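You operate a simulated robot arm through the tools that you are given. There is no shell and no other tool. Be economical: measure what you need, move in short steps, check, and stop when the job is done.

You run a simulated robot arm. Do the job below in one go: nothing can be reset, and whatever is moved stays where it is left.

TASK
Clear the filter whose gauge is in the red band, then fire one shot into the pail.
Fine: mode on recirc while you turn the filter handle, back to pour for the shot.

The check looks at the end state, three seconds after you hand in, the way a careful person would. Anything else that was tipped, shoved, dropped, spilled or broken makes it a failure.

THE ROBOT
A 6-joint arm with a two-finger parallel gripper on a trunk, on a base that drives. Base frame: it is fixed to the floor where the robot stands at the start and does not move with it; the origin is under the middle of the robot, x ahead of it, y to its left, z up; the surface under the hand at the start is at about z = 885. Units: mm, rad, N and s.
With the tool pointing down near the work surface it reaches from about 320 to 700 mm from the robot's upright axis, wherever it stands. Its first joint turns from -2.897 to 2.897 rad. Places, roughly: air pipe lever [-200, -1300, 800]; colour dial [400, -600, 1300]; grey pail (21x23x32 cm) [300, -800, 600]; heater a dial [800, 500, 1000]; heater b dial [1100, 900, 1000]; main switch [700, 100, 1200]; mixing head [400, -600, 1600]; pour mode switch [600, 0, 1200]; pump a wheel [800, 600, 400]; pump b wheel [1100, 1000, 400]; red mushroom button [500, -100, 1200]; stirrer a switch [800, 400, 1000]; stirrer b switch [1000, 800, 1000]; swing arm [1100, 600, 1900]; time dial [500, -700, 1300]; valve a lever [800, 500, 700]. Payload 4.1 kg.
The TCP is the grasp point between the finger pads, 23 mm short of the fingertips. In the tool frame z runs along the fingers and y along their closing line. Largest opening 94 mm; finger width 38, thickness 10; the body of the gripper, 54 by 96 mm, starts 39 mm behind the TCP.
Orientation is that of the tool frame in the base frame, as a unit quaternion [w, x, y, z]. With the fingers straight down and closing along the base's y, the tool's x points along the base's -x, its y along +y and its z along -z.

THE INTERFACE
- The arm moves only by the tool play_rows. Its argument "series" is a list of rows, each an object of numbers (a shift or turn left out is 0, a gripper value left out holds the last): "x", "y", "z": the shift along the base's x, y, z in mm; "wx", "wy", "wz": the turn, a rotation vector about the base's x, y, z in degrees; "claw": the closure in counts, from 0 (fully open) to 255 (shut). In form: [{"x": .., "y": .., "z": .., "wx": .., "wy": .., "wz": .., "claw": ..}, ...]. A call has 1 to 8 rows; each row shifts and turns the commanded pose from where the row before left it. A row lasts 0.2 s, in which the tool goes at most 50 mm and 0.15 rad; a call with a longer step from one row to the next is refused whole, and so is a gripper value outside its range. A pose out of reach is approached as far as the arm can. The call stops where the force on the tool passes 60 N (or 10 N more than at its start, if that is more) or the arm is blocked; 0.2 s more then pass. Each finger travels about 45 mm/s and halts on what it meets, pressing with about 28 N; the grip force reading is that of the motor and also rises with nothing between the fingers. The clock runs only during rows and for 0.2 s after the last one: add rows that do not move to give the fingers time. The reply holds the time, the measured pose of the TCP, the force on the tool along the base axes, the opening and the grip force, in the units named above and with some noise, with the torque about the TCP (base axes, N m) and any sound that the robot's microphone picked up.
- Cameras (640 x 400 px; columns grow to the right, rows downward): "scene" is now at [-2.6, 99.4, 1571.3]; the picture's right is [-0.78, -0.62, 0.00], its down [-0.31, 0.38, -0.87] and it looks along [0.54, -0.68, -0.49] (base axes); focal length 214 px, centre (320, 200). "wrist" rides on the gripper at [86, 16, -74] in the tool frame; the picture's right is [-0.18, 0.98, 0.00], its down [-0.58, -0.11, -0.81] and it looks along [-0.79, -0.15, 0.59] (tool axes); focal length 243 px, centre (320, 200). There is no depth. A picture from a camera that has moved, and an enlarged one, comes with that camera's place and axes in the base frame and with its lens. The place of the scene camera against the robot may be out by one fixed shift of up to 12 mm in any direction.
- get_image(camera): a new picture of that camera. The clock stands still meanwhile.
- lift_body(by): slides the trunk up (or, below 0, down) by that many mm; the arm and the scene camera ride with it, the base frame stays. It gives what a move gives, with no picture.
- roll_base(legs): drives the robot by 1 to 6 legs, each [ahead, turn to the left] in mm and rad, along the robot's own axes; the way and the turn of a leg run together, so that a leg with both is an arc; at most 1500 mm and 3.142 rad a leg. The arm and the cameras ride along, it lands a little off, and it stops where it bumps. It gives what a move gives.
- turn_head(pan, tilt): turns the head with the scene camera to pan (to the left, within 2.705 rad either way) and tilt (down, from -0.506 to 1.204), counted from straight ahead of the robot. It gives what a move gives.
- enlarge(camera, box): a new picture of the part [left, top, right, bottom] of that camera's present view, enlarged. The clock stands still meanwhile.
- finish_job(): hands the job in; it is judged then, once.

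Go step by step. Nothing tells you exact positions but the pictures and the camera data: compare them with the known pose of the tool, close in by small moves and look again before you grip or let go. The budget is 120 turns and 90 pictures, counting those below and the enlarged ones. Unless the task says otherwise, let go and move clear before handing in, and close with one line.

The tools are called after ">>>" as a command line: name --argument value ..., lists and objects as JSON in quotes. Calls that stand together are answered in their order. play_rows: Moves the arm, as the interface text tells. Its arguments: {"type":"object","properties":{"series":{"type":"array","items":{"type":"object","properties":{"x":{"type":"number"},"y":{"type":"number"},"z":{"type":"number"},"wx":{"type":"number"},"wy":{"type":"number"},"wz":{"type":"number"},"claw":{"type":"number"}}}}},"required":["series"]} The other tools are called the same way: lift_body (by) slides the trunk up or down; roll_base (legs) drives the base; turn_head (pan, tilt) turns the head that bears the scene camera; get_image (camera) takes a picture; enlarge (camera, box) takes an enlarged picture of a part of a camera's view; finish_job () hands the job in.

At the start:

```text
time: 0.0
ee_pos: [400.5, -158.8, 999.1]
orientation: [0.0, 0.0, 1.0, 0.0]
force: [0.9, 0.2, 0.9]
torque: [0.0, 0.02, -0.01]
gripper_width: 94.0
grasp_force: 0.0
trunk travel left (down, up): [-500.0, 90.0]
robot x, y, heading: [-0.4, 3.1, -0.003]
head pan, tilt: [-0.899, 0.511]
```

scene: 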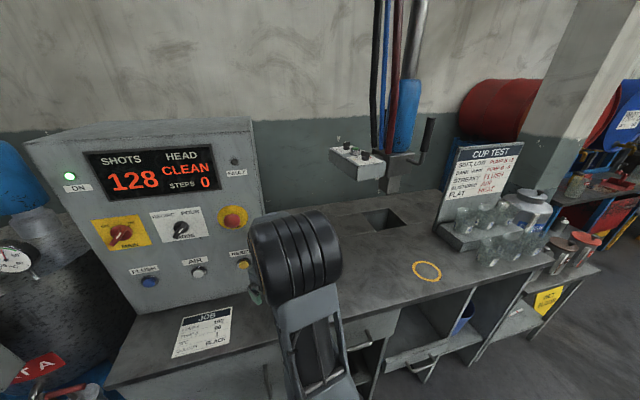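
wrist: 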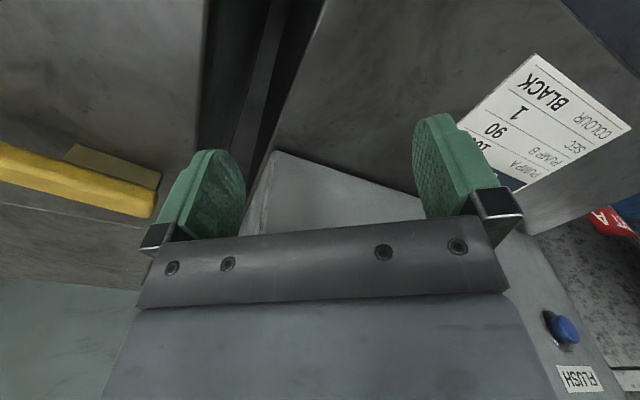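

I see a control panel, a mixing head over a bench, and a cup-test board. I'll first zoom in on the panel, then look around for the filters and the pail.

>>> enlarge --camera "scene" --box '[20, 110, 270, 370]'

>>> enlarge --camera "scene" --box '[320, 60, 640, 340]'

>>> turn_head --pan 0.5 --tilt 0.5

>>> get_image --camera "scene"

```text
1.54 times, centred on (145, 240) of scene
camera zoom: at [-2.6, 99.4, 1571.3], right [-0.78, -0.62, 0.0], down [-0.31, 0.38, -0.87], along [0.54, -0.68, -0.49], focal length 330 px, centre (589, 138)
```

zoom: 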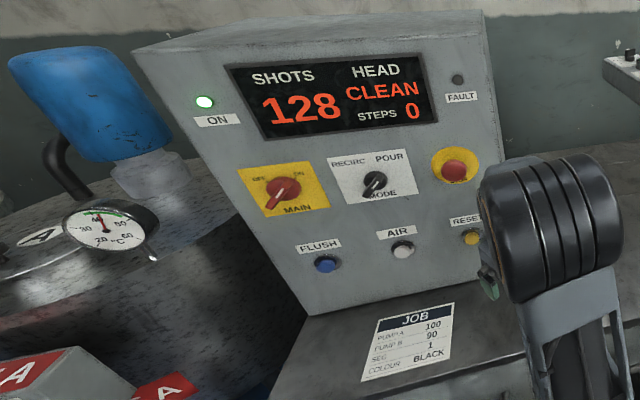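

```text
1.43 times, centred on (480, 200) of scene
camera zoom: at [-2.6, 99.4, 1571.3], right [-0.78, -0.62, 0.0], down [-0.31, 0.38, -0.87], along [0.54, -0.68, -0.49], focal length 306 px, centre (91, 200)
```

zoom: 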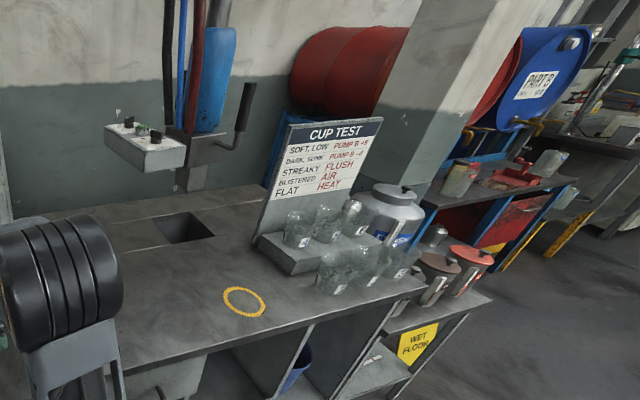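

```text
time: 1.5
ee_pos: [399.2, -159.3, 999.7]
orientation: [0.0, 0.0, 1.0, 0.001]
force: [-0.1, -1.0, 0.9]
torque: [-0.03, 0.02, -0.01]
gripper_width: 94.1
grasp_force: 0.2
trunk travel left (down, up): [-500.0, 90.0]
robot x, y, heading: [4.9, 1.4, 0.005]
head pan, tilt: [0.499, 0.499]
```

```text
85 pictures are left
camera scene: at [20.8, 213.9, 1572.4], right [0.48, -0.88, 0.0], down [-0.42, -0.23, -0.88], along [0.77, 0.42, -0.48], focal length 214 px, centre (320, 200)
```

scene: 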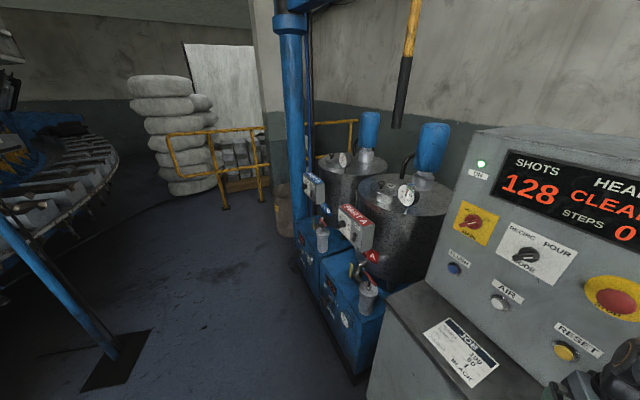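

The tanks A and B with pumps and filters are ahead-left. I'll zoom in on them and on the panel.

>>> enlarge --camera "scene" --box '[280, 170, 420, 350]'

>>> enlarge --camera "scene" --box '[430, 130, 640, 400]'

>>> turn_head --pan -1.3 --tilt 0.6

>>> get_image --camera "scene"

```text
2.22 times, centred on (350, 260) of scene
camera zoom: at [20.8, 213.9, 1572.4], right [0.48, -0.88, 0.0], down [-0.42, -0.23, -0.88], along [0.77, 0.42, -0.48], focal length 477 px, centre (253, 67)
```

zoom: 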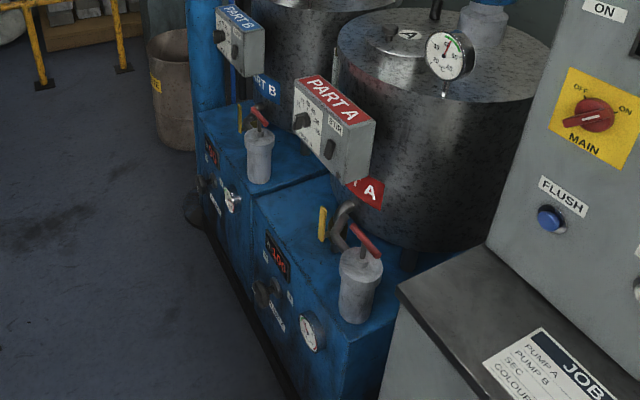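

```text
1.48 times, centred on (535, 265) of scene
camera zoom: at [20.8, 213.9, 1572.4], right [0.48, -0.88, 0.0], down [-0.42, -0.23, -0.88], along [0.77, 0.42, -0.48], focal length 318 px, centre (2, 104)
```

zoom: 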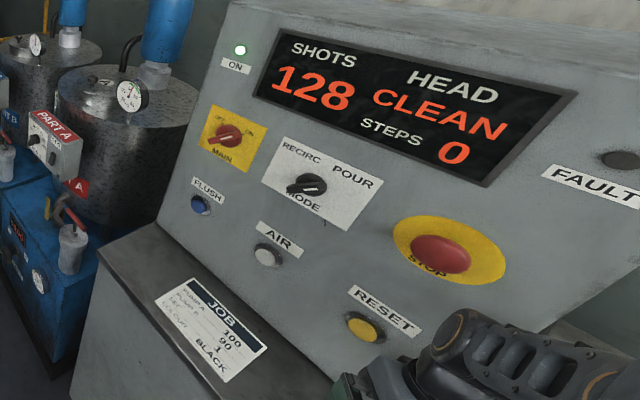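

```text
time: 3.3
ee_pos: [399.5, -158.7, 999.7]
orientation: [0.0, 0.0, 1.0, 0.0]
force: [0.4, 0.2, 0.1]
torque: [-0.01, 0.01, -0.01]
gripper_width: 93.9
grasp_force: 0.0
trunk travel left (down, up): [-500.0, 90.0]
robot x, y, heading: [1.4, 3.8, 0.002]
head pan, tilt: [-1.3, 0.6]
```

```text
82 pictures are left
camera scene: at [-35.5, 85.2, 1563.3], right [-0.96, -0.27, 0.0], down [-0.15, 0.54, -0.83], along [0.22, -0.8, -0.56], focal length 214 px, centre (320, 200)
```

scene: 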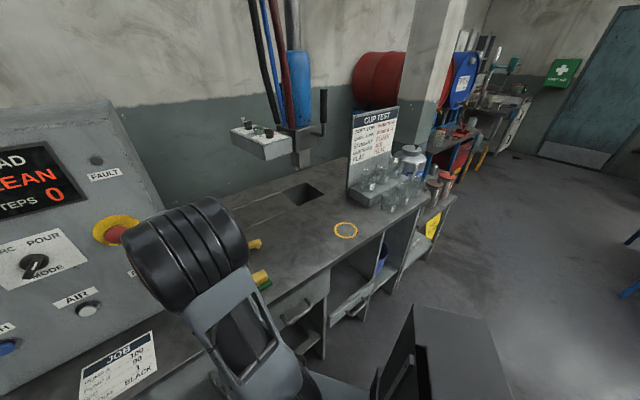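

I'll zoom in on the head and under the bench to find the pail and shot trigger.

>>> enlarge --camera "scene" --box '[210, 60, 350, 220]'

>>> enlarge --camera "scene" --box '[260, 170, 480, 370]'

>>> enlarge --camera "scene" --box '[0, 120, 160, 320]'

```text
2.50 times, centred on (280, 140) of scene
camera zoom: at [-35.5, 85.2, 1563.3], right [-0.96, -0.27, 0.0], down [-0.15, 0.54, -0.83], along [0.22, -0.8, -0.56], focal length 536 px, centre (420, 350)
```

zoom: 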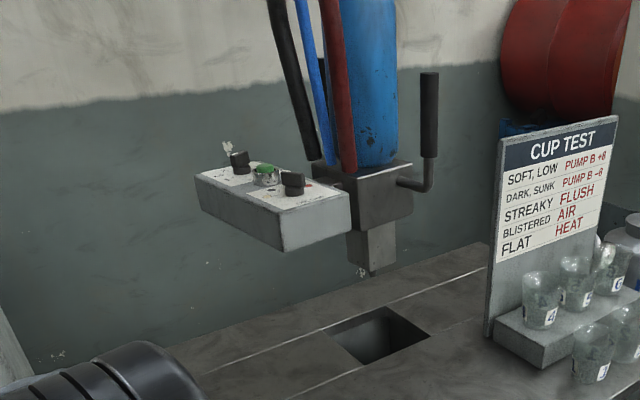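

```text
2.00 times, centred on (370, 270) of scene
camera zoom: at [-35.5, 85.2, 1563.3], right [-0.96, -0.27, 0.0], down [-0.15, 0.54, -0.83], along [0.22, -0.8, -0.56], focal length 429 px, centre (220, 60)
```

zoom: 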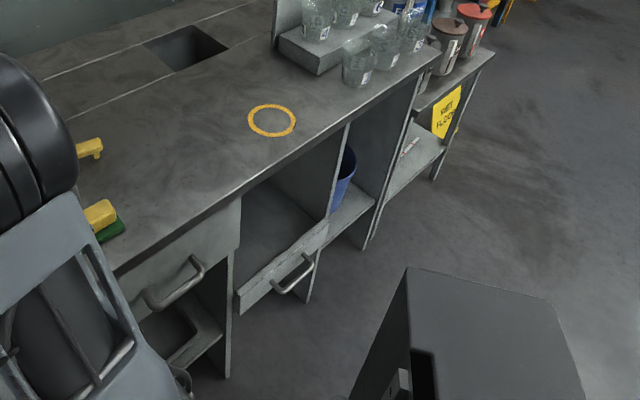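

```text
2.00 times, centred on (80, 220) of scene
camera zoom: at [-35.5, 85.2, 1563.3], right [-0.96, -0.27, 0.0], down [-0.15, 0.54, -0.83], along [0.22, -0.8, -0.56], focal length 429 px, centre (800, 160)
```

zoom: 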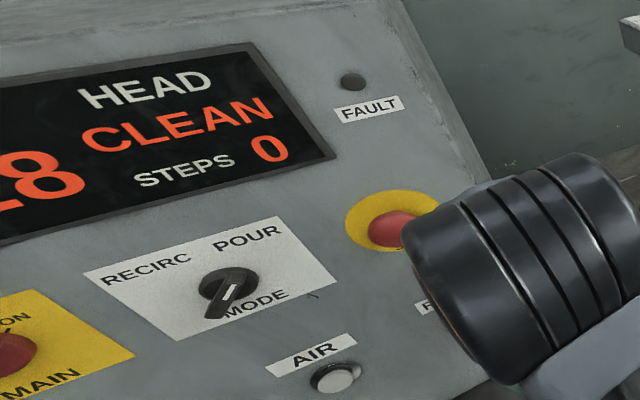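

I need the surroundings for driving, then a front view of the filter gauges. Looking left and behind.

>>> turn_head --pan 1.7 --tilt 0.6

>>> get_image --camera "scene"

>>> turn_head --pan -2.6 --tilt 0.6

>>> get_image --camera "scene"

```text
time: 5.9
ee_pos: [401.1, -158.5, 1000.8]
orientation: [-0.001, -0.001, 1.0, 0.001]
force: [-0.4, 0.1, 0.4]
torque: [-0.01, -0.02, -0.01]
gripper_width: 94.0
grasp_force: 0.0
trunk travel left (down, up): [-500.0, 90.0]
robot x, y, heading: [-0.1, 4.4, -0.001]
head pan, tilt: [1.7, 0.6]
```

```text
78 pictures are left
camera scene: at [-70.5, 258.1, 1563.3], right [0.99, 0.13, 0.0], down [0.07, -0.56, -0.83], along [-0.11, 0.82, -0.56], focal length 214 px, centre (320, 200)
```

scene: 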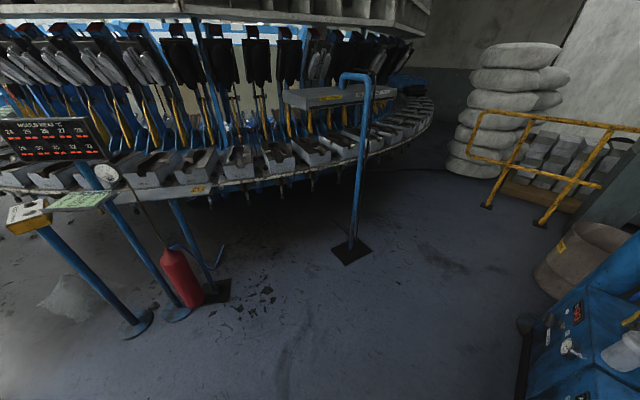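

```text
time: 9.4
ee_pos: [399.7, -157.5, 999.6]
orientation: [-0.001, -0.001, 1.0, 0.0]
force: [-0.1, 0.0, -0.4]
torque: [0.01, -0.01, -0.01]
gripper_width: 94.2
grasp_force: 0.1
trunk travel left (down, up): [-500.0, 90.0]
robot x, y, heading: [1.6, 1.1, -0.002]
head pan, tilt: [-2.601, 0.6]
```

```text
77 pictures are left
camera scene: at [-134.9, 124.9, 1563.3], right [-0.52, 0.86, 0.0], down [0.48, 0.29, -0.83], along [-0.71, -0.43, -0.56], focal length 214 px, centre (320, 200)
```

scene: 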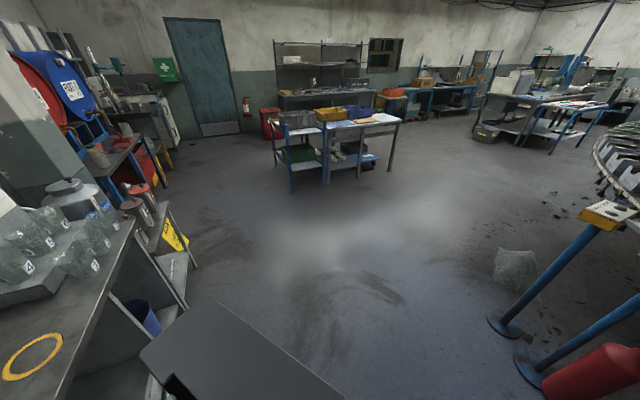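

Free floor lies to the left and behind. Before driving I'll take a tight look at the mode knob and the head controls.

>>> turn_head --pan -0.2 --tilt 0.5

>>> get_image --camera "scene"

```text
time: 11.6
ee_pos: [399.7, -157.2, 998.4]
orientation: [0.0, 0.0, 1.0, -0.001]
force: [-0.5, 0.1, 0.0]
torque: [-0.06, -0.03, -0.04]
gripper_width: 94.1
grasp_force: 0.0
trunk travel left (down, up): [-500.0, 90.0]
robot x, y, heading: [2.2, 0.5, 0.002]
head pan, tilt: [-0.201, 0.499]
```

```text
76 pictures are left
camera scene: at [30.0, 152.2, 1572.4], right [-0.2, -0.98, 0.0], down [-0.47, 0.1, -0.88], along [0.86, -0.18, -0.48], focal length 214 px, centre (320, 200)
```

scene: 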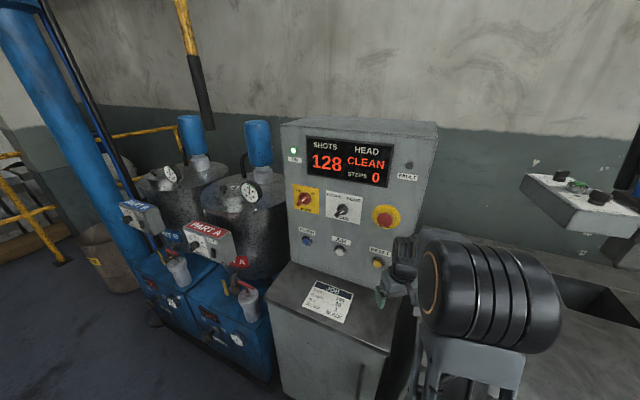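

>>> enlarge --camera "scene" --box '[285, 175, 405, 275]'

>>> enlarge --camera "scene" --box '[140, 220, 280, 360]'

```text
4.00 times, centred on (345, 225) of scene
camera zoom: at [30.0, 152.2, 1572.4], right [-0.2, -0.98, 0.0], down [-0.47, 0.1, -0.88], along [0.86, -0.18, -0.48], focal length 858 px, centre (220, 100)
```

zoom: 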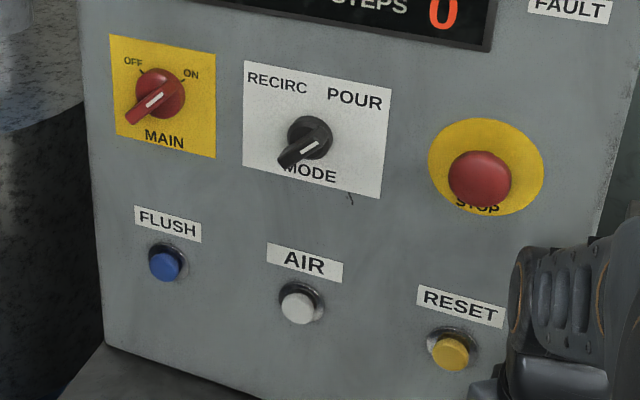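

```text
2.86 times, centred on (210, 290) of scene
camera zoom: at [30.0, 152.2, 1572.4], right [-0.2, -0.98, 0.0], down [-0.47, 0.1, -0.88], along [0.86, -0.18, -0.48], focal length 613 px, centre (634, -57)
```

zoom: 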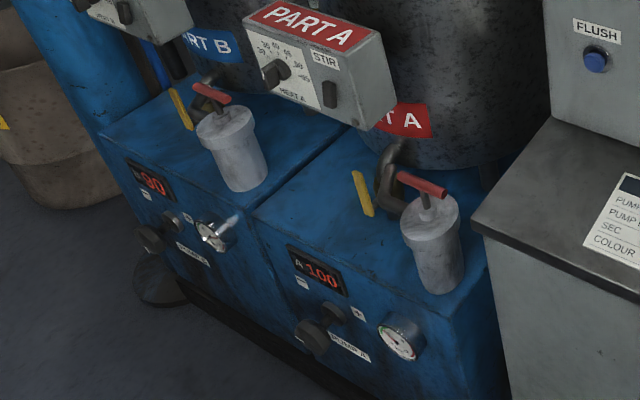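

MODE looks to be at POUR (same angle as MAIN on ON). Now tight zooms on both filter gauges.

>>> enlarge --camera "scene" --box '[218, 325, 248, 350]'

>>> enlarge --camera "scene" --box '[155, 288, 185, 313]'

```text
16.00 times, centred on (233, 338) of scene
camera zoom: at [30.0, 152.2, 1572.4], right [-0.2, -0.98, 0.0], down [-0.47, 0.1, -0.88], along [0.86, -0.18, -0.48], focal length 3432 px, centre (1712, -2000)
```

zoom: 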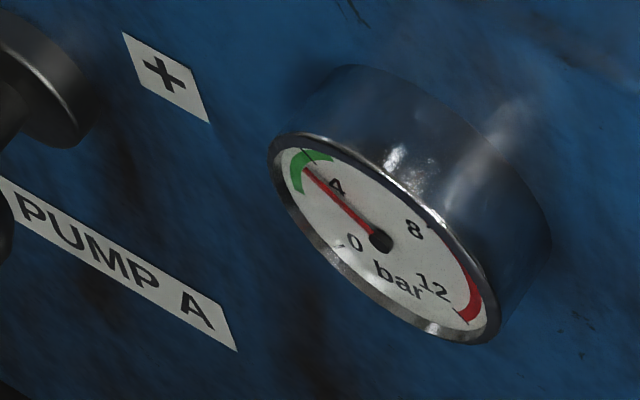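

```text
16.00 times, centred on (170, 300) of scene
camera zoom: at [30.0, 152.2, 1572.4], right [-0.2, -0.98, 0.0], down [-0.47, 0.1, -0.88], along [0.86, -0.18, -0.48], focal length 3432 px, centre (2720, -1408)
```

zoom: 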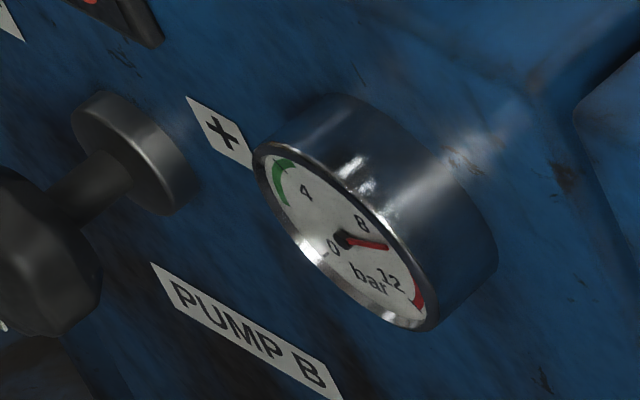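

Pump A's gauge is green (≈3 bar); pump B's is about 10 bar, at the red band, so filter B is the one. MODE is at POUR; first I'll bring the hand up to face the vertical panel (normal ≈ [-0.78, 0.63, 0]) in a neutral pose.

>>> play_rows --series '[{"y": 20, "z": 20, "wy": -8.5}, {"y": 20, "z": 20, "wy": -8.5}, {"y": 20, "z": 20, "wy": -8.5}, {"y": 20, "z": 20, "wy": -8.5}, {"y": 20, "z": 20, "wy": -8.5}, {"y": 20, "z": 20, "wy": -8.5}, {"y": 20, "z": 20, "wy": -8.5}, {"y": 20, "z": 20, "wy": -8.5}]'

>>> play_rows --series '[{"z": 15, "wy": -8.5}, {"z": 15, "wy": -8.5}, {"z": 15, "wy": -5}, {"wz": -8}, {"wz": -8}, {"wz": -8}, {"wz": -8}, {"wz": -6.9}]'

>>> get_image --camera "wrist"

```text
time: 13.4
ee_pos: [412.3, -7.9, 1160.9]
orientation: [0.529, -0.005, 0.849, 0.005]
force: [0.8, -0.1, 0.0]
torque: [0.01, 0.01, 0.03]
gripper_width: 94.1
grasp_force: 0.2
out of reach, approached as far as the arm can: row 7, 8
trunk travel left (down, up): [-500.0, 90.0]
robot x, y, heading: [-0.4, -0.4, 0.004]
head pan, tilt: [-0.201, 0.499]
```

```text
time: 15.2
ee_pos: [349.5, -256.8, 1201.9]
orientation: [0.645, 0.237, 0.693, -0.219]
force: [-0.2, 0.5, -0.2]
torque: [0.01, -0.02, -0.03]
gripper_width: 93.9
grasp_force: 0.0
out of reach, approached as far as the arm can: row 1, 2, 3, 4, 5, 6, 7, 8
trunk travel left (down, up): [-500.0, 90.0]
robot x, y, heading: [-1.7, 2.0, -0.006]
head pan, tilt: [-0.201, 0.499]
```

```text
71 pictures are left
camera wrist: at [295.1, -194.4, 1122.0], right [0.61, 0.77, 0.19], down [-0.67, 0.38, 0.64], along [0.42, -0.51, 0.75], focal length 243 px, centre (320, 200)
```

wrist: 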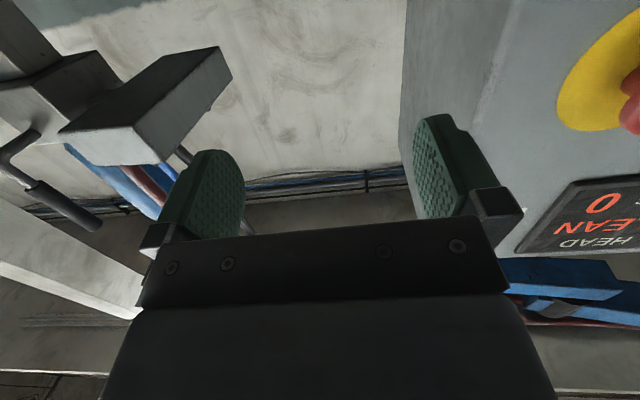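

Too close for a horizontal tool; the base must stand farther back along the panel normal. I'll back off and reposition to about (40, 410) facing the panel.

>>> roll_base --legs '[[-300, 0], [0, 0.87], [530, 0], [0, -1.55]]'

>>> turn_head --pan 0.0 --tilt 0.5

>>> get_image --camera "scene"

```text
time: 26.0
ee_pos: [152.2, -1.4, 1201.9]
orientation: [0.538, 0.451, 0.577, -0.418]
force: [0.3, 0.5, -0.2]
torque: [0.0, -0.02, 0.02]
gripper_width: 93.7
grasp_force: 0.1
trunk travel left (down, up): [-500.0, 90.0]
robot x, y, heading: [38.8, 417.2, -0.675]
head pan, tilt: [-0.201, 0.499]
```

```text
time: 26.8
ee_pos: [152.1, -2.0, 1201.8]
orientation: [0.539, 0.449, 0.578, -0.417]
force: [-0.6, 0.2, -0.4]
torque: [0.0, -0.01, 0.02]
gripper_width: 94.1
grasp_force: 0.2
trunk travel left (down, up): [-500.0, 90.0]
robot x, y, heading: [37.9, 412.3, -0.667]
head pan, tilt: [0.0, 0.499]
```

```text
70 pictures are left
camera scene: at [165.4, 529.8, 1572.4], right [-0.62, -0.78, 0.0], down [-0.38, 0.3, -0.88], along [0.69, -0.54, -0.48], focal length 214 px, centre (320, 200)
```

scene: 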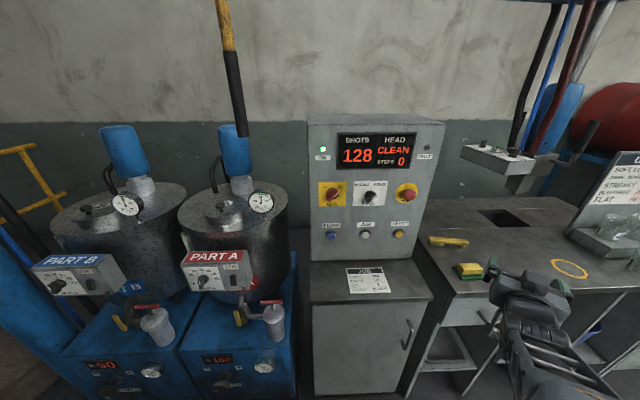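

The panel is now square-on; triangulating gives the MODE knob at about (606, -44, 1207). Zoom on the panel, the head controls, and gauge B.

>>> enlarge --camera "scene" --box '[315, 170, 425, 245]'

>>> enlarge --camera "scene" --box '[355, 180, 385, 205]'

>>> enlarge --camera "scene" --box '[70, 290, 190, 400]'

>>> enlarge --camera "scene" --box '[455, 130, 565, 200]'

```text
5.33 times, centred on (370, 208) of scene
camera zoom: at [165.4, 529.8, 1572.4], right [-0.62, -0.78, 0.0], down [-0.38, 0.3, -0.88], along [0.69, -0.54, -0.48], focal length 1144 px, centre (53, 160)
```

zoom: 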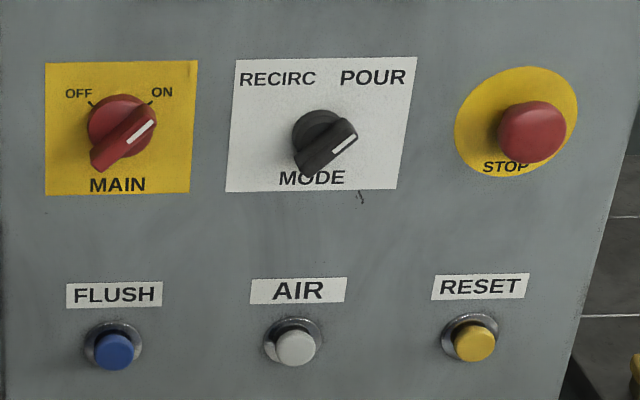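

```text
16.00 times, centred on (370, 192) of scene
camera zoom: at [165.4, 529.8, 1572.4], right [-0.62, -0.78, 0.0], down [-0.38, 0.3, -0.88], along [0.69, -0.54, -0.48], focal length 3432 px, centre (-480, 320)
```

zoom: 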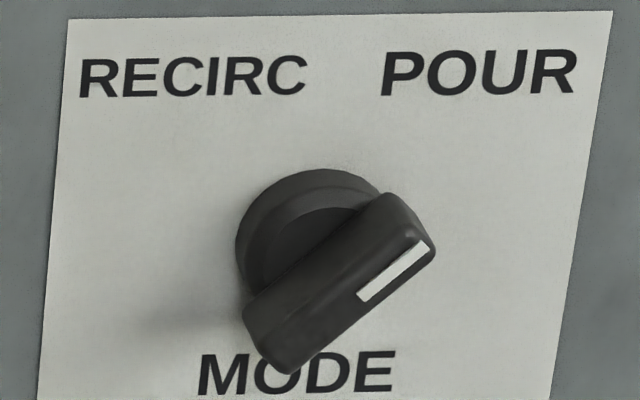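

```text
3.64 times, centred on (130, 345) of scene
camera zoom: at [165.4, 529.8, 1572.4], right [-0.62, -0.78, 0.0], down [-0.38, 0.3, -0.88], along [0.69, -0.54, -0.48], focal length 780 px, centre (1011, -327)
```

zoom: 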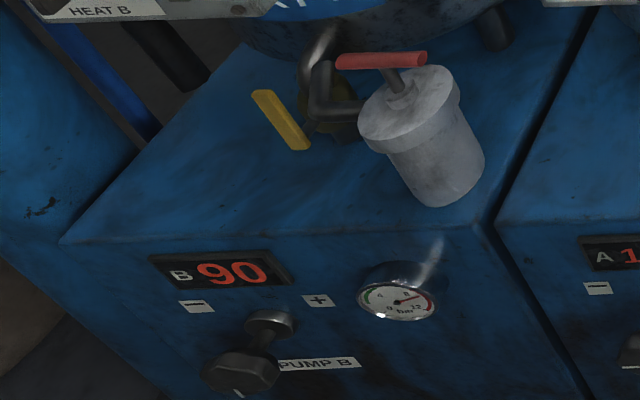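

```text
5.71 times, centred on (510, 165) of scene
camera zoom: at [165.4, 529.8, 1572.4], right [-0.62, -0.78, 0.0], down [-0.38, 0.3, -0.88], along [0.69, -0.54, -0.48], focal length 1226 px, centre (-766, 400)
```

zoom: 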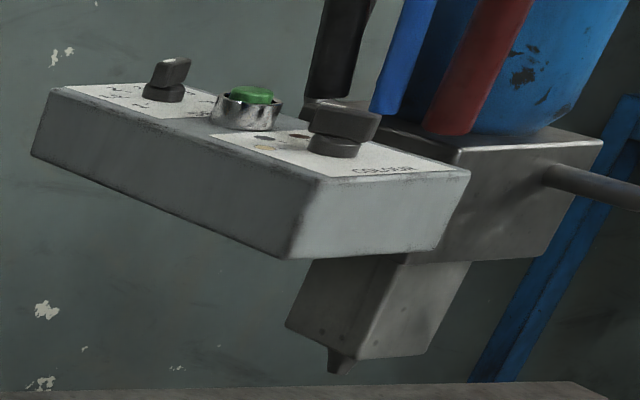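

MODE is confirmed at POUR (stripe up-right) and gauge B is red; the shot button is the green one on the head box. The knob base is near (605, -47, 1208), its bar front 32 mm proud. I move the hand to a stand-off squarely in front of it.

>>> play_rows --series '[{"x": 45, "y": 4, "z": 1, "wz": 4.8}, {"x": 45, "y": 4, "z": 1, "wz": 4.8}, {"x": 45, "y": 4, "z": 1, "wz": 4.8}, {"x": 45, "y": 4, "z": 1, "wz": 4.8}, {"x": 45, "y": 4, "z": 1, "wz": 4.8}, {"x": 45, "y": 4, "z": 1, "wz": 4.8}]'

```text
time: 28.2
ee_pos: [380.5, 7.8, 1214.2]
orientation: [0.625, 0.291, 0.673, -0.268]
force: [-1.0, 0.3, 0.2]
torque: [0.01, -0.01, 0.03]
gripper_width: 93.9
grasp_force: 0.0
out of reach, approached as far as the arm can: row 1, 2, 3, 4, 5
trunk travel left (down, up): [-500.0, 90.0]
robot x, y, heading: [36.3, 414.7, -0.666]
head pan, tilt: [0.0, 0.499]
```

>>> play_rows --series '[{"x": 42, "y": 6, "z": -1, "wz": 4.2}, {"x": 42, "y": 6, "z": -1, "wz": 4.2}, {"x": 42, "y": 6, "z": -1}, {}]'

>>> get_image --camera "wrist"

```text
time: 29.2
ee_pos: [486.8, 5.4, 1206.4]
orientation: [0.644, 0.237, 0.694, -0.217]
force: [-0.6, 0.2, -1.1]
torque: [0.01, 0.02, 0.0]
gripper_width: 94.0
grasp_force: 0.0
out of reach, approached as far as the arm can: row 3
trunk travel left (down, up): [-500.0, 90.0]
robot x, y, heading: [39.7, 416.7, -0.666]
head pan, tilt: [0.0, 0.499]
```

```text
65 pictures are left
camera wrist: at [432.3, 68.3, 1127.9], right [0.61, 0.77, 0.19], down [-0.67, 0.38, 0.64], along [0.42, -0.52, 0.74], focal length 243 px, centre (320, 200)
```

wrist: 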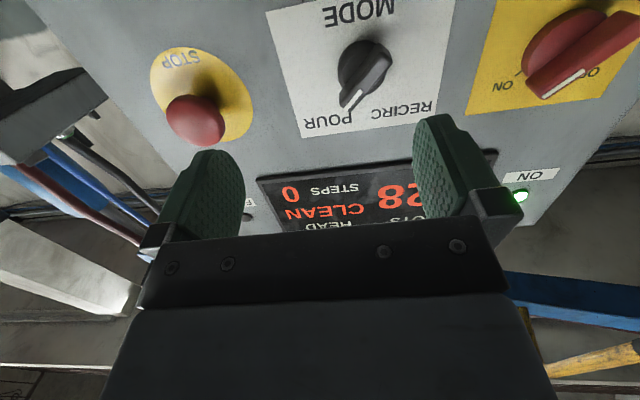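

The knob sits about where expected (base ≈ (605, -47, 1204)). I correct pitch, and rotate the gripper 45° clockwise so the fingers straddle the bar.

>>> play_rows --series '[{"x": 10, "y": 5, "wx": -2.66, "wy": -3.38}, {"x": 6, "y": 3, "wx": 6.29, "wy": -4.94}, {"wx": 6.29, "wy": -4.94}, {"wx": 6.29, "wy": -4.94}, {"wx": 6.29, "wy": -4.94}, {"wx": 6.29, "wy": -4.94}, {"wx": 3.93, "wy": -3.09}, {}]'

>>> get_image --camera "wrist"

```text
time: 31.0
ee_pos: [478.9, -9.3, 1210.5]
orientation: [0.704, 0.472, 0.529, 0.043]
force: [0.0, 0.0, -0.8]
torque: [0.01, -0.01, 0.0]
gripper_width: 94.2
grasp_force: 0.1
out of reach, approached as far as the arm can: row 1, 2
trunk travel left (down, up): [-500.0, 90.0]
robot x, y, heading: [39.0, 413.3, -0.668]
head pan, tilt: [0.0, 0.499]
```

```text
64 pictures are left
camera wrist: at [466.1, 94.6, 1162.4], right [0.35, 0.44, 0.83], down [-0.93, 0.11, 0.34], along [0.05, -0.89, 0.45], focal length 243 px, centre (320, 200)
```

wrist: 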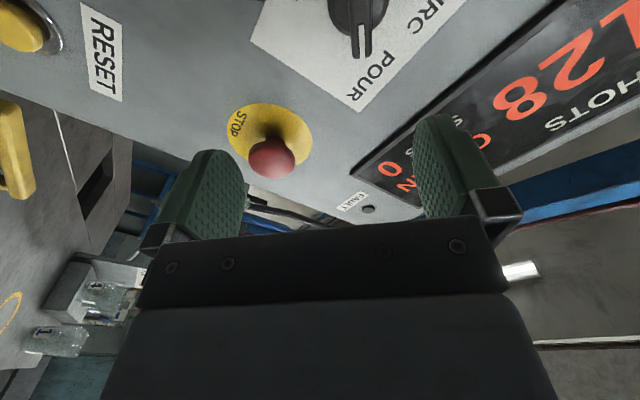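

The gripper is aligned with the bar but at the reach limit; I'll centre the hand and pull back, then drive the base 130 mm closer.

>>> play_rows --series '[{"x": -6, "y": 25}, {"x": -6, "y": 25}, {"x": -6, "y": 25}, {}]'

>>> roll_base --legs '[[130, 0]]'

>>> get_image --camera "wrist"

```text
time: 32.0
ee_pos: [436.2, 39.2, 1220.8]
orientation: [0.704, 0.47, 0.53, 0.044]
force: [0.4, 0.0, 0.2]
torque: [0.04, 0.01, 0.0]
gripper_width: 94.0
grasp_force: 0.1
out of reach, approached as far as the arm can: row 1, 2, 3
trunk travel left (down, up): [-500.0, 90.0]
robot x, y, heading: [38.2, 420.2, -0.666]
head pan, tilt: [0.0, 0.499]
```

```text
time: 33.2
ee_pos: [538.0, -41.3, 1220.3]
orientation: [0.704, 0.471, 0.53, 0.043]
force: [0.6, -0.6, 0.3]
torque: [0.01, 0.01, 0.02]
gripper_width: 94.0
grasp_force: 0.1
trunk travel left (down, up): [-500.0, 90.0]
robot x, y, heading: [140.2, 337.1, -0.672]
head pan, tilt: [0.0, 0.499]
```

```text
63 pictures are left
camera wrist: at [524.5, 62.9, 1171.4], right [0.35, 0.44, 0.83], down [-0.93, 0.11, 0.34], along [0.06, -0.89, 0.45], focal length 243 px, centre (320, 200)
```

wrist: 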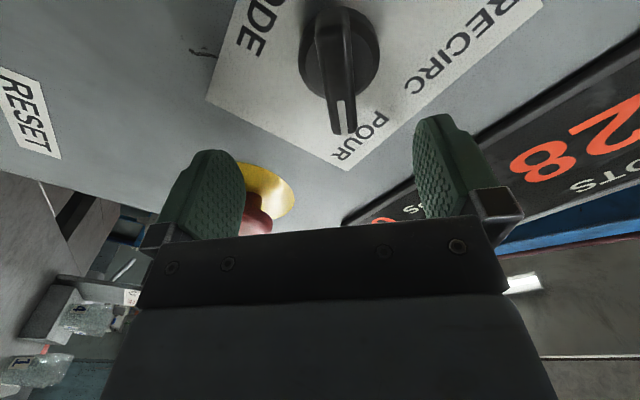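

>>> play_rows --series '[{"x": -16, "y": 12}, {"x": -8, "y": 12}, {"x": 12, "y": 14, "z": -8}, {"x": 11, "y": 14, "z": -8}, {}]'

>>> get_image --camera "scene"

```text
time: 34.4
ee_pos: [514.6, -11.1, 1214.4]
orientation: [0.703, 0.47, 0.532, 0.045]
force: [-0.4, 0.7, 0.9]
torque: [0.0, -0.02, -0.02]
gripper_width: 94.0
grasp_force: 0.1
out of reach, approached as far as the arm can: row 3, 4
trunk travel left (down, up): [-500.0, 90.0]
robot x, y, heading: [140.0, 337.0, -0.666]
head pan, tilt: [0.0, 0.499]
```

```text
62 pictures are left
camera scene: at [266.7, 450.0, 1572.4], right [-0.62, -0.78, 0.0], down [-0.38, 0.3, -0.88], along [0.69, -0.54, -0.48], focal length 214 px, centre (320, 200)
```

scene: 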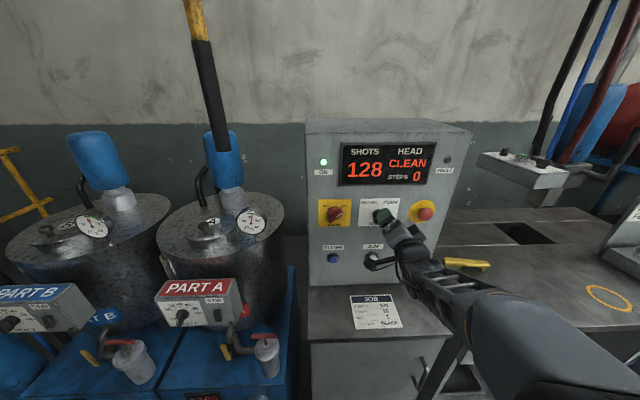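

I need to understand the arm's configuration; look down at it.

>>> turn_head --pan -0.7 --tilt 0.95

>>> get_image --camera "scene"

```text
time: 35.5
ee_pos: [514.3, -11.7, 1215.4]
orientation: [0.703, 0.468, 0.533, 0.046]
force: [0.3, -0.3, 0.1]
torque: [-0.01, 0.0, 0.02]
gripper_width: 94.1
grasp_force: 0.0
trunk travel left (down, up): [-500.0, 90.0]
robot x, y, heading: [139.9, 332.3, -0.666]
head pan, tilt: [-0.7, 0.949]
```

```text
61 pictures are left
camera scene: at [210.0, 435.1, 1535.0], right [-0.98, -0.2, 0.0], down [-0.16, 0.8, -0.58], along [0.12, -0.57, -0.81], focal length 214 px, centre (320, 200)
```

scene: 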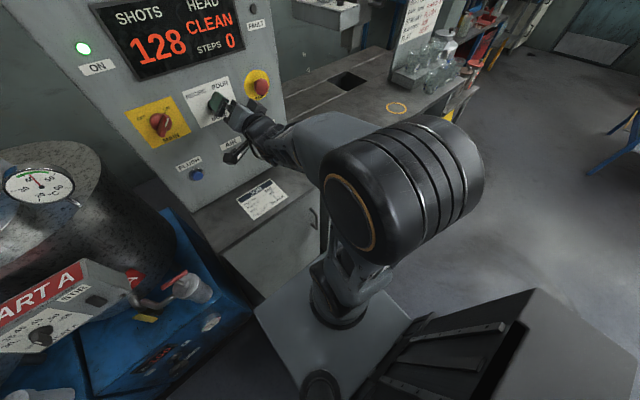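

The arm seems limited to the left with the tool facing forward, so I'll shift the base about 110 mm to its left and keep distance.

>>> roll_base --legs '[[-150, 0], [0, -0.6], [-190, 0], [0, 0.6], [280, 0]]'

```text
time: 42.9
ee_pos: [560.6, 90.1, 1214.0]
orientation: [0.703, 0.469, 0.533, 0.046]
force: [0.4, -0.1, -0.5]
torque: [0.0, -0.01, 0.01]
gripper_width: 94.0
grasp_force: 0.1
trunk travel left (down, up): [-500.0, 90.0]
robot x, y, heading: [184.3, 439.3, -0.667]
head pan, tilt: [-0.7, 0.949]
```

>>> play_rows --series '[{"x": -12.3, "y": -15.8, "z": -2.5}, {"x": -12.3, "y": -15.8, "z": -2.5}, {"x": -12.3, "y": -15.8, "z": -2.5}, {"x": -12.3, "y": -15.8, "z": -2.5}, {}]'

>>> get_image --camera "wrist"

```text
time: 44.1
ee_pos: [511.1, 23.9, 1203.6]
orientation: [0.703, 0.469, 0.533, 0.045]
force: [-0.6, 0.5, 0.1]
torque: [0.03, 0.01, 0.0]
gripper_width: 93.9
grasp_force: 0.2
trunk travel left (down, up): [-500.0, 90.0]
robot x, y, heading: [186.9, 441.0, -0.663]
head pan, tilt: [-0.7, 0.949]
```

```text
60 pictures are left
camera wrist: at [497.1, 127.1, 1155.5], right [0.35, 0.44, 0.83], down [-0.94, 0.1, 0.34], along [0.06, -0.89, 0.45], focal length 243 px, centre (320, 200)
```

wrist: 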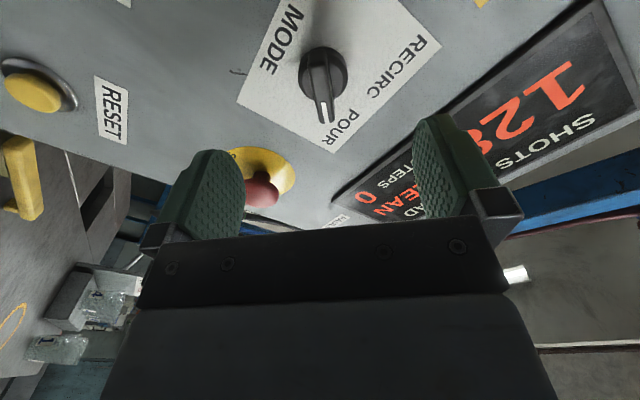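

Reach is fine here and the hand is centred on the knob (lateral error ≈1 mm). Advancing 80 mm and closing on the bar.

>>> play_rows --series '[{"x": 16, "y": -12.5}, {"x": 16, "y": -12.5}, {"x": 16, "y": -12.5}, {"x": 8, "y": -6.2}, {"x": 7, "y": -5.7}, {}]'

>>> get_image --camera "wrist"

```text
time: 45.5
ee_pos: [574.6, -23.0, 1205.9]
orientation: [0.703, 0.469, 0.533, 0.046]
force: [-0.1, 0.0, -0.4]
torque: [-0.02, 0.01, 0.01]
gripper_width: 94.1
grasp_force: 0.0
trunk travel left (down, up): [-500.0, 90.0]
robot x, y, heading: [184.1, 435.2, -0.669]
head pan, tilt: [-0.7, 0.949]
```

```text
59 pictures are left
camera wrist: at [558.7, 79.7, 1157.0], right [0.35, 0.44, 0.83], down [-0.94, 0.1, 0.34], along [0.06, -0.89, 0.45], focal length 243 px, centre (320, 200)
```

wrist: 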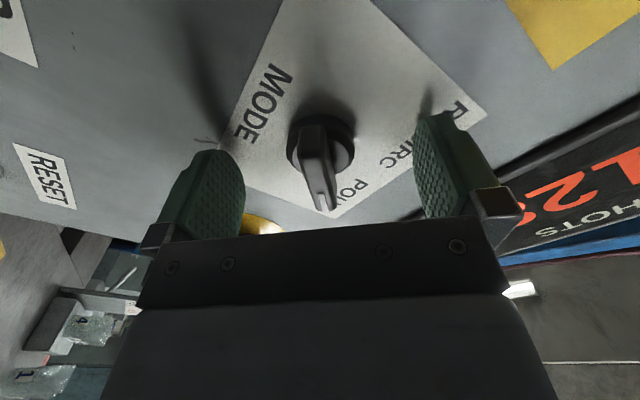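

>>> play_rows --series '[{"claw": 255}, {}, {}, {}, {}, {}]'

>>> get_image --camera "wrist"

```text
time: 46.9
ee_pos: [573.2, -22.9, 1204.9]
orientation: [0.703, 0.469, 0.533, 0.045]
force: [0.4, 1.3, 1.0]
torque: [-0.1, -0.13, 0.27]
gripper_width: 35.6
grasp_force: 45.2
trunk travel left (down, up): [-500.0, 90.0]
robot x, y, heading: [183.8, 439.9, -0.67]
head pan, tilt: [-0.7, 0.949]
```

```text
58 pictures are left
camera wrist: at [558.6, 80.0, 1157.2], right [0.35, 0.44, 0.83], down [-0.94, 0.1, 0.34], along [0.06, -0.89, 0.45], focal length 243 px, centre (320, 200)
```

wrist: 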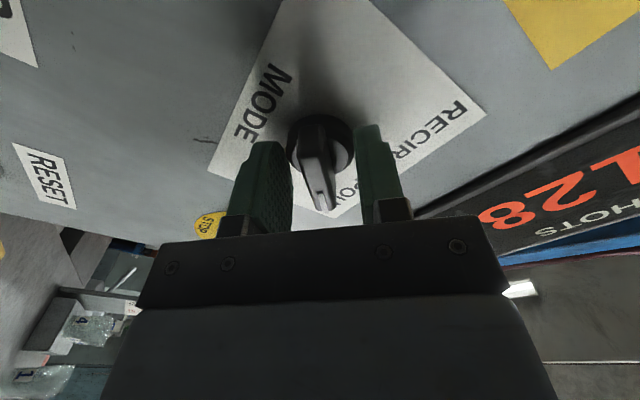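

The fingers met the base disc (35.6 mm), so I'll open a little, back off 8 mm and take the bar itself.

>>> play_rows --series '[{"claw": 120}, {}, {"x": -6.3, "y": 5}, {}, {"claw": 255}, {}, {}, {}]'

```text
time: 48.7
ee_pos: [567.8, -19.8, 1205.5]
orientation: [0.702, 0.47, 0.533, 0.046]
force: [-2.3, -1.5, -5.9]
torque: [-0.55, -0.45, 0.27]
gripper_width: 12.4
grasp_force: 44.8
trunk travel left (down, up): [-500.0, 90.0]
robot x, y, heading: [181.9, 439.3, -0.669]
head pan, tilt: [-0.7, 0.949]
```

Bar gripped at 12.4 mm. Turning counter-clockwise toward RECIRC.

>>> play_rows --series '[{"wx": -6.3, "wy": 4.94}, {"wx": -6.3, "wy": 4.94}, {"wx": -6.3, "wy": 4.94}, {"wx": -6.3, "wy": 4.94}, {"wx": -6.3, "wy": 4.94}, {"wx": -6.3, "wy": 4.94}]'

>>> play_rows --series '[{"wx": -6.3, "wy": 4.94}, {"wx": -6.3, "wy": 4.94}, {"wx": -6.3, "wy": 4.94}, {"wx": -6.3, "wy": 4.94}, {"wx": -6.3, "wy": 4.94}, {}]'

>>> turn_head --pan 0 --tilt 0.6

>>> get_image --camera "scene"

```text
time: 50.1
ee_pos: [567.1, -17.9, 1205.2]
orientation: [0.658, 0.215, 0.678, -0.248]
force: [-5.9, -6.8, -3.6]
torque: [-0.78, -1.03, 0.74]
gripper_width: 12.6
grasp_force: 45.1
trunk travel left (down, up): [-500.0, 90.0]
robot x, y, heading: [182.1, 434.9, -0.668]
head pan, tilt: [-0.7, 0.949]
```

```text
time: 50.9
ee_pos: [567.3, -18.9, 1205.7]
orientation: [0.596, 0.081, 0.72, -0.344]
force: [16.8, 7.0, -8.6]
torque: [-0.47, -0.68, -0.07]
gripper_width: 12.1
grasp_force: 45.6
out of reach, approached as far as the arm can: row 2, 3
trunk travel left (down, up): [-500.0, 90.0]
robot x, y, heading: [184.6, 438.6, -0.658]
head pan, tilt: [-0.7, 0.949]
stopped in row 3: the force on the tool passed its limit at 72 N (the readings are from after the stop); the commanded pose is now the measured one
```

```text
time: 51.9
ee_pos: [568.1, -18.6, 1204.5]
orientation: [0.596, 0.082, 0.72, -0.346]
force: [24.3, 18.0, -17.3]
torque: [-0.86, -1.18, 0.24]
gripper_width: 12.2
grasp_force: 45.2
trunk travel left (down, up): [-500.0, 90.0]
robot x, y, heading: [185.6, 435.4, -0.662]
head pan, tilt: [0.0, 0.6]
```

```text
57 pictures are left
camera scene: at [313.7, 556.2, 1562.5], right [-0.61, -0.79, 0.0], down [-0.45, 0.34, -0.82], along [0.65, -0.51, -0.57], focal length 214 px, centre (320, 200)
```

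scene: 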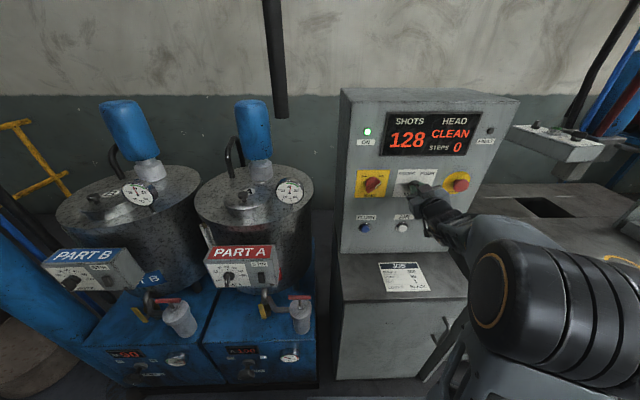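

>>> enlarge --camera "scene" --box '[385, 160, 445, 210]'

>>> get_image --camera "wrist"

```text
8.00 times, centred on (415, 185) of scene
camera zoom: at [313.7, 556.2, 1562.5], right [-0.61, -0.79, 0.0], down [-0.45, 0.34, -0.82], along [0.65, -0.51, -0.57], focal length 1716 px, centre (-440, 320)
```

zoom: 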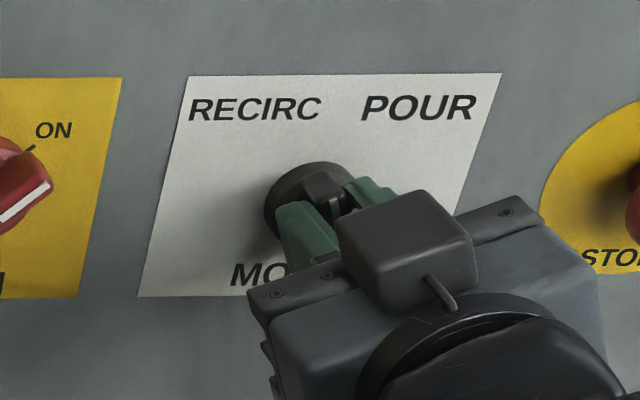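

```text
55 pictures are left
camera wrist: at [492.3, 12.4, 1125.0], right [0.57, 0.79, -0.22], down [-0.54, 0.57, 0.62], along [0.61, -0.23, 0.75], focal length 243 px, centre (320, 200)
```

wrist: 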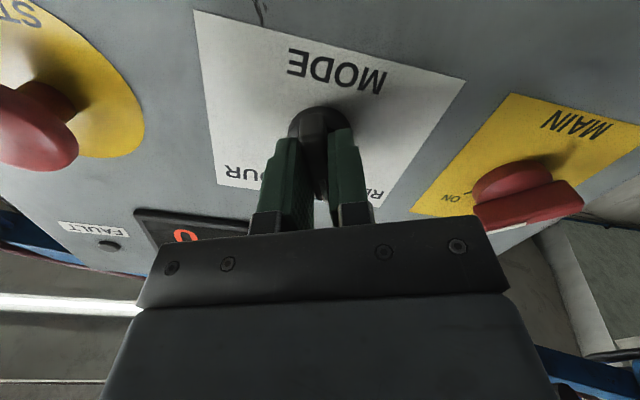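

The bar is about 24° past vertical; it should reach ~45°. The arm hit a joint limit there, so I'll release, back off and test whether roll can go further with the hand free.

>>> play_rows --series '[{"claw": 100}, {}, {}, {"x": -12, "y": 9.5}, {"x": -12, "y": 9.5}, {"x": -12, "y": 9.5}, {}]'

>>> play_rows --series '[{"wx": -6.3, "wy": 4.94}, {"wx": -6.3, "wy": 4.94}, {"wx": -6.3, "wy": 4.94}, {}]'

>>> enlarge --camera "scene" --box '[385, 160, 445, 210]'

```text
time: 53.5
ee_pos: [525.0, 6.4, 1208.2]
orientation: [0.597, 0.083, 0.719, -0.347]
force: [-0.1, 0.5, -0.4]
torque: [0.02, 0.02, 0.0]
gripper_width: 57.2
grasp_force: 0.1
trunk travel left (down, up): [-500.0, 90.0]
robot x, y, heading: [182.8, 437.9, -0.659]
head pan, tilt: [0.0, 0.6]
```

```text
time: 54.5
ee_pos: [491.4, -12.9, 1276.3]
orientation: [0.505, -0.061, 0.727, -0.461]
force: [0.2, 0.8, -0.5]
torque: [0.0, -0.03, -0.02]
gripper_width: 57.3
grasp_force: 0.1
out of reach, approached as far as the arm can: row 1, 2, 3
trunk travel left (down, up): [-500.0, 90.0]
robot x, y, heading: [186.1, 435.9, -0.658]
head pan, tilt: [0.0, 0.6]
```

```text
8.00 times, centred on (415, 185) of scene
camera zoom: at [308.7, 553.9, 1563.3], right [-0.61, -0.79, 0.0], down [-0.45, 0.35, -0.83], along [0.65, -0.51, -0.56], focal length 1716 px, centre (-440, 320)
```

zoom: 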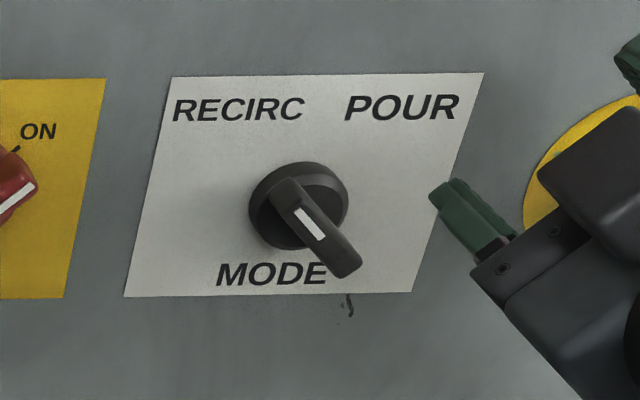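

On release the knob snapped on to RECIRC. I'll retreat the hand and verify with a closer view.

>>> play_rows --series '[{"x": -30, "y": 24}, {"x": -30, "y": 24}, {}]'

>>> enlarge --camera "scene" --box '[350, 160, 440, 210]'

```text
time: 55.3
ee_pos: [430.5, 36.4, 1274.5]
orientation: [0.505, -0.061, 0.723, -0.468]
force: [-0.5, 0.5, 0.9]
torque: [-0.01, 0.0, -0.01]
gripper_width: 57.1
grasp_force: 0.1
trunk travel left (down, up): [-500.0, 90.0]
robot x, y, heading: [181.3, 438.2, -0.661]
head pan, tilt: [0.0, 0.6]
```

```text
7.11 times, centred on (395, 185) of scene
camera zoom: at [308.8, 553.8, 1563.3], right [-0.61, -0.79, 0.0], down [-0.45, 0.35, -0.83], along [0.65, -0.51, -0.56], focal length 1525 px, centre (-213, 307)
```

zoom: 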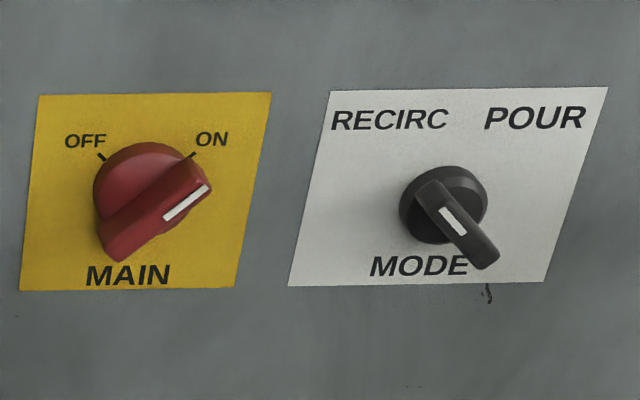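

MODE is now on RECIRC. Next I drive to stand in front of pump B's filter (handle ≈ (990, 727, 815)).

>>> roll_base --legs '[[-120, 0], [0, 1.6], [800, 0], [0, -1.6]]'

>>> turn_head --pan 0.1 --tilt 0.7

>>> get_image --camera "scene"

```text
time: 68.3
ee_pos: [798.1, 732.9, 1274.7]
orientation: [0.492, -0.04, 0.725, -0.481]
force: [-0.1, -0.3, 0.2]
torque: [-0.04, 0.01, -0.01]
gripper_width: 57.2
grasp_force: 0.1
trunk travel left (down, up): [-500.0, 90.0]
robot x, y, heading: [573.9, 1146.4, -0.726]
head pan, tilt: [0.0, 0.6]
```

```text
time: 69.0
ee_pos: [799.2, 733.5, 1275.2]
orientation: [0.491, -0.04, 0.725, -0.481]
force: [0.6, -0.3, 0.3]
torque: [0.01, 0.02, 0.0]
gripper_width: 57.3
grasp_force: 0.0
trunk travel left (down, up): [-500.0, 90.0]
robot x, y, heading: [575.3, 1147.3, -0.716]
head pan, tilt: [0.099, 0.7]
```

```text
52 pictures are left
camera scene: at [709.3, 1265.6, 1554.7], right [-0.58, -0.81, 0.0], down [-0.52, 0.37, -0.77], along [0.62, -0.44, -0.64], focal length 214 px, centre (320, 200)
```

scene: 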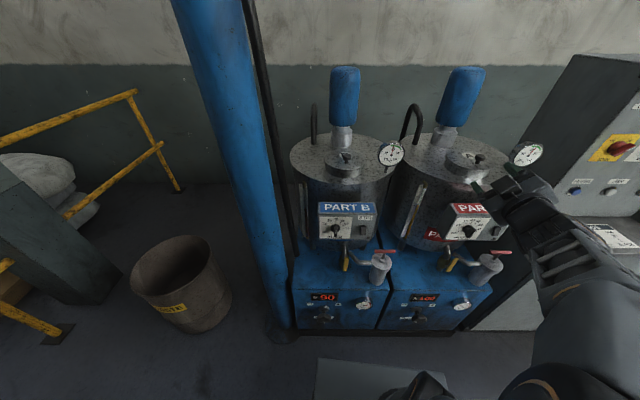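

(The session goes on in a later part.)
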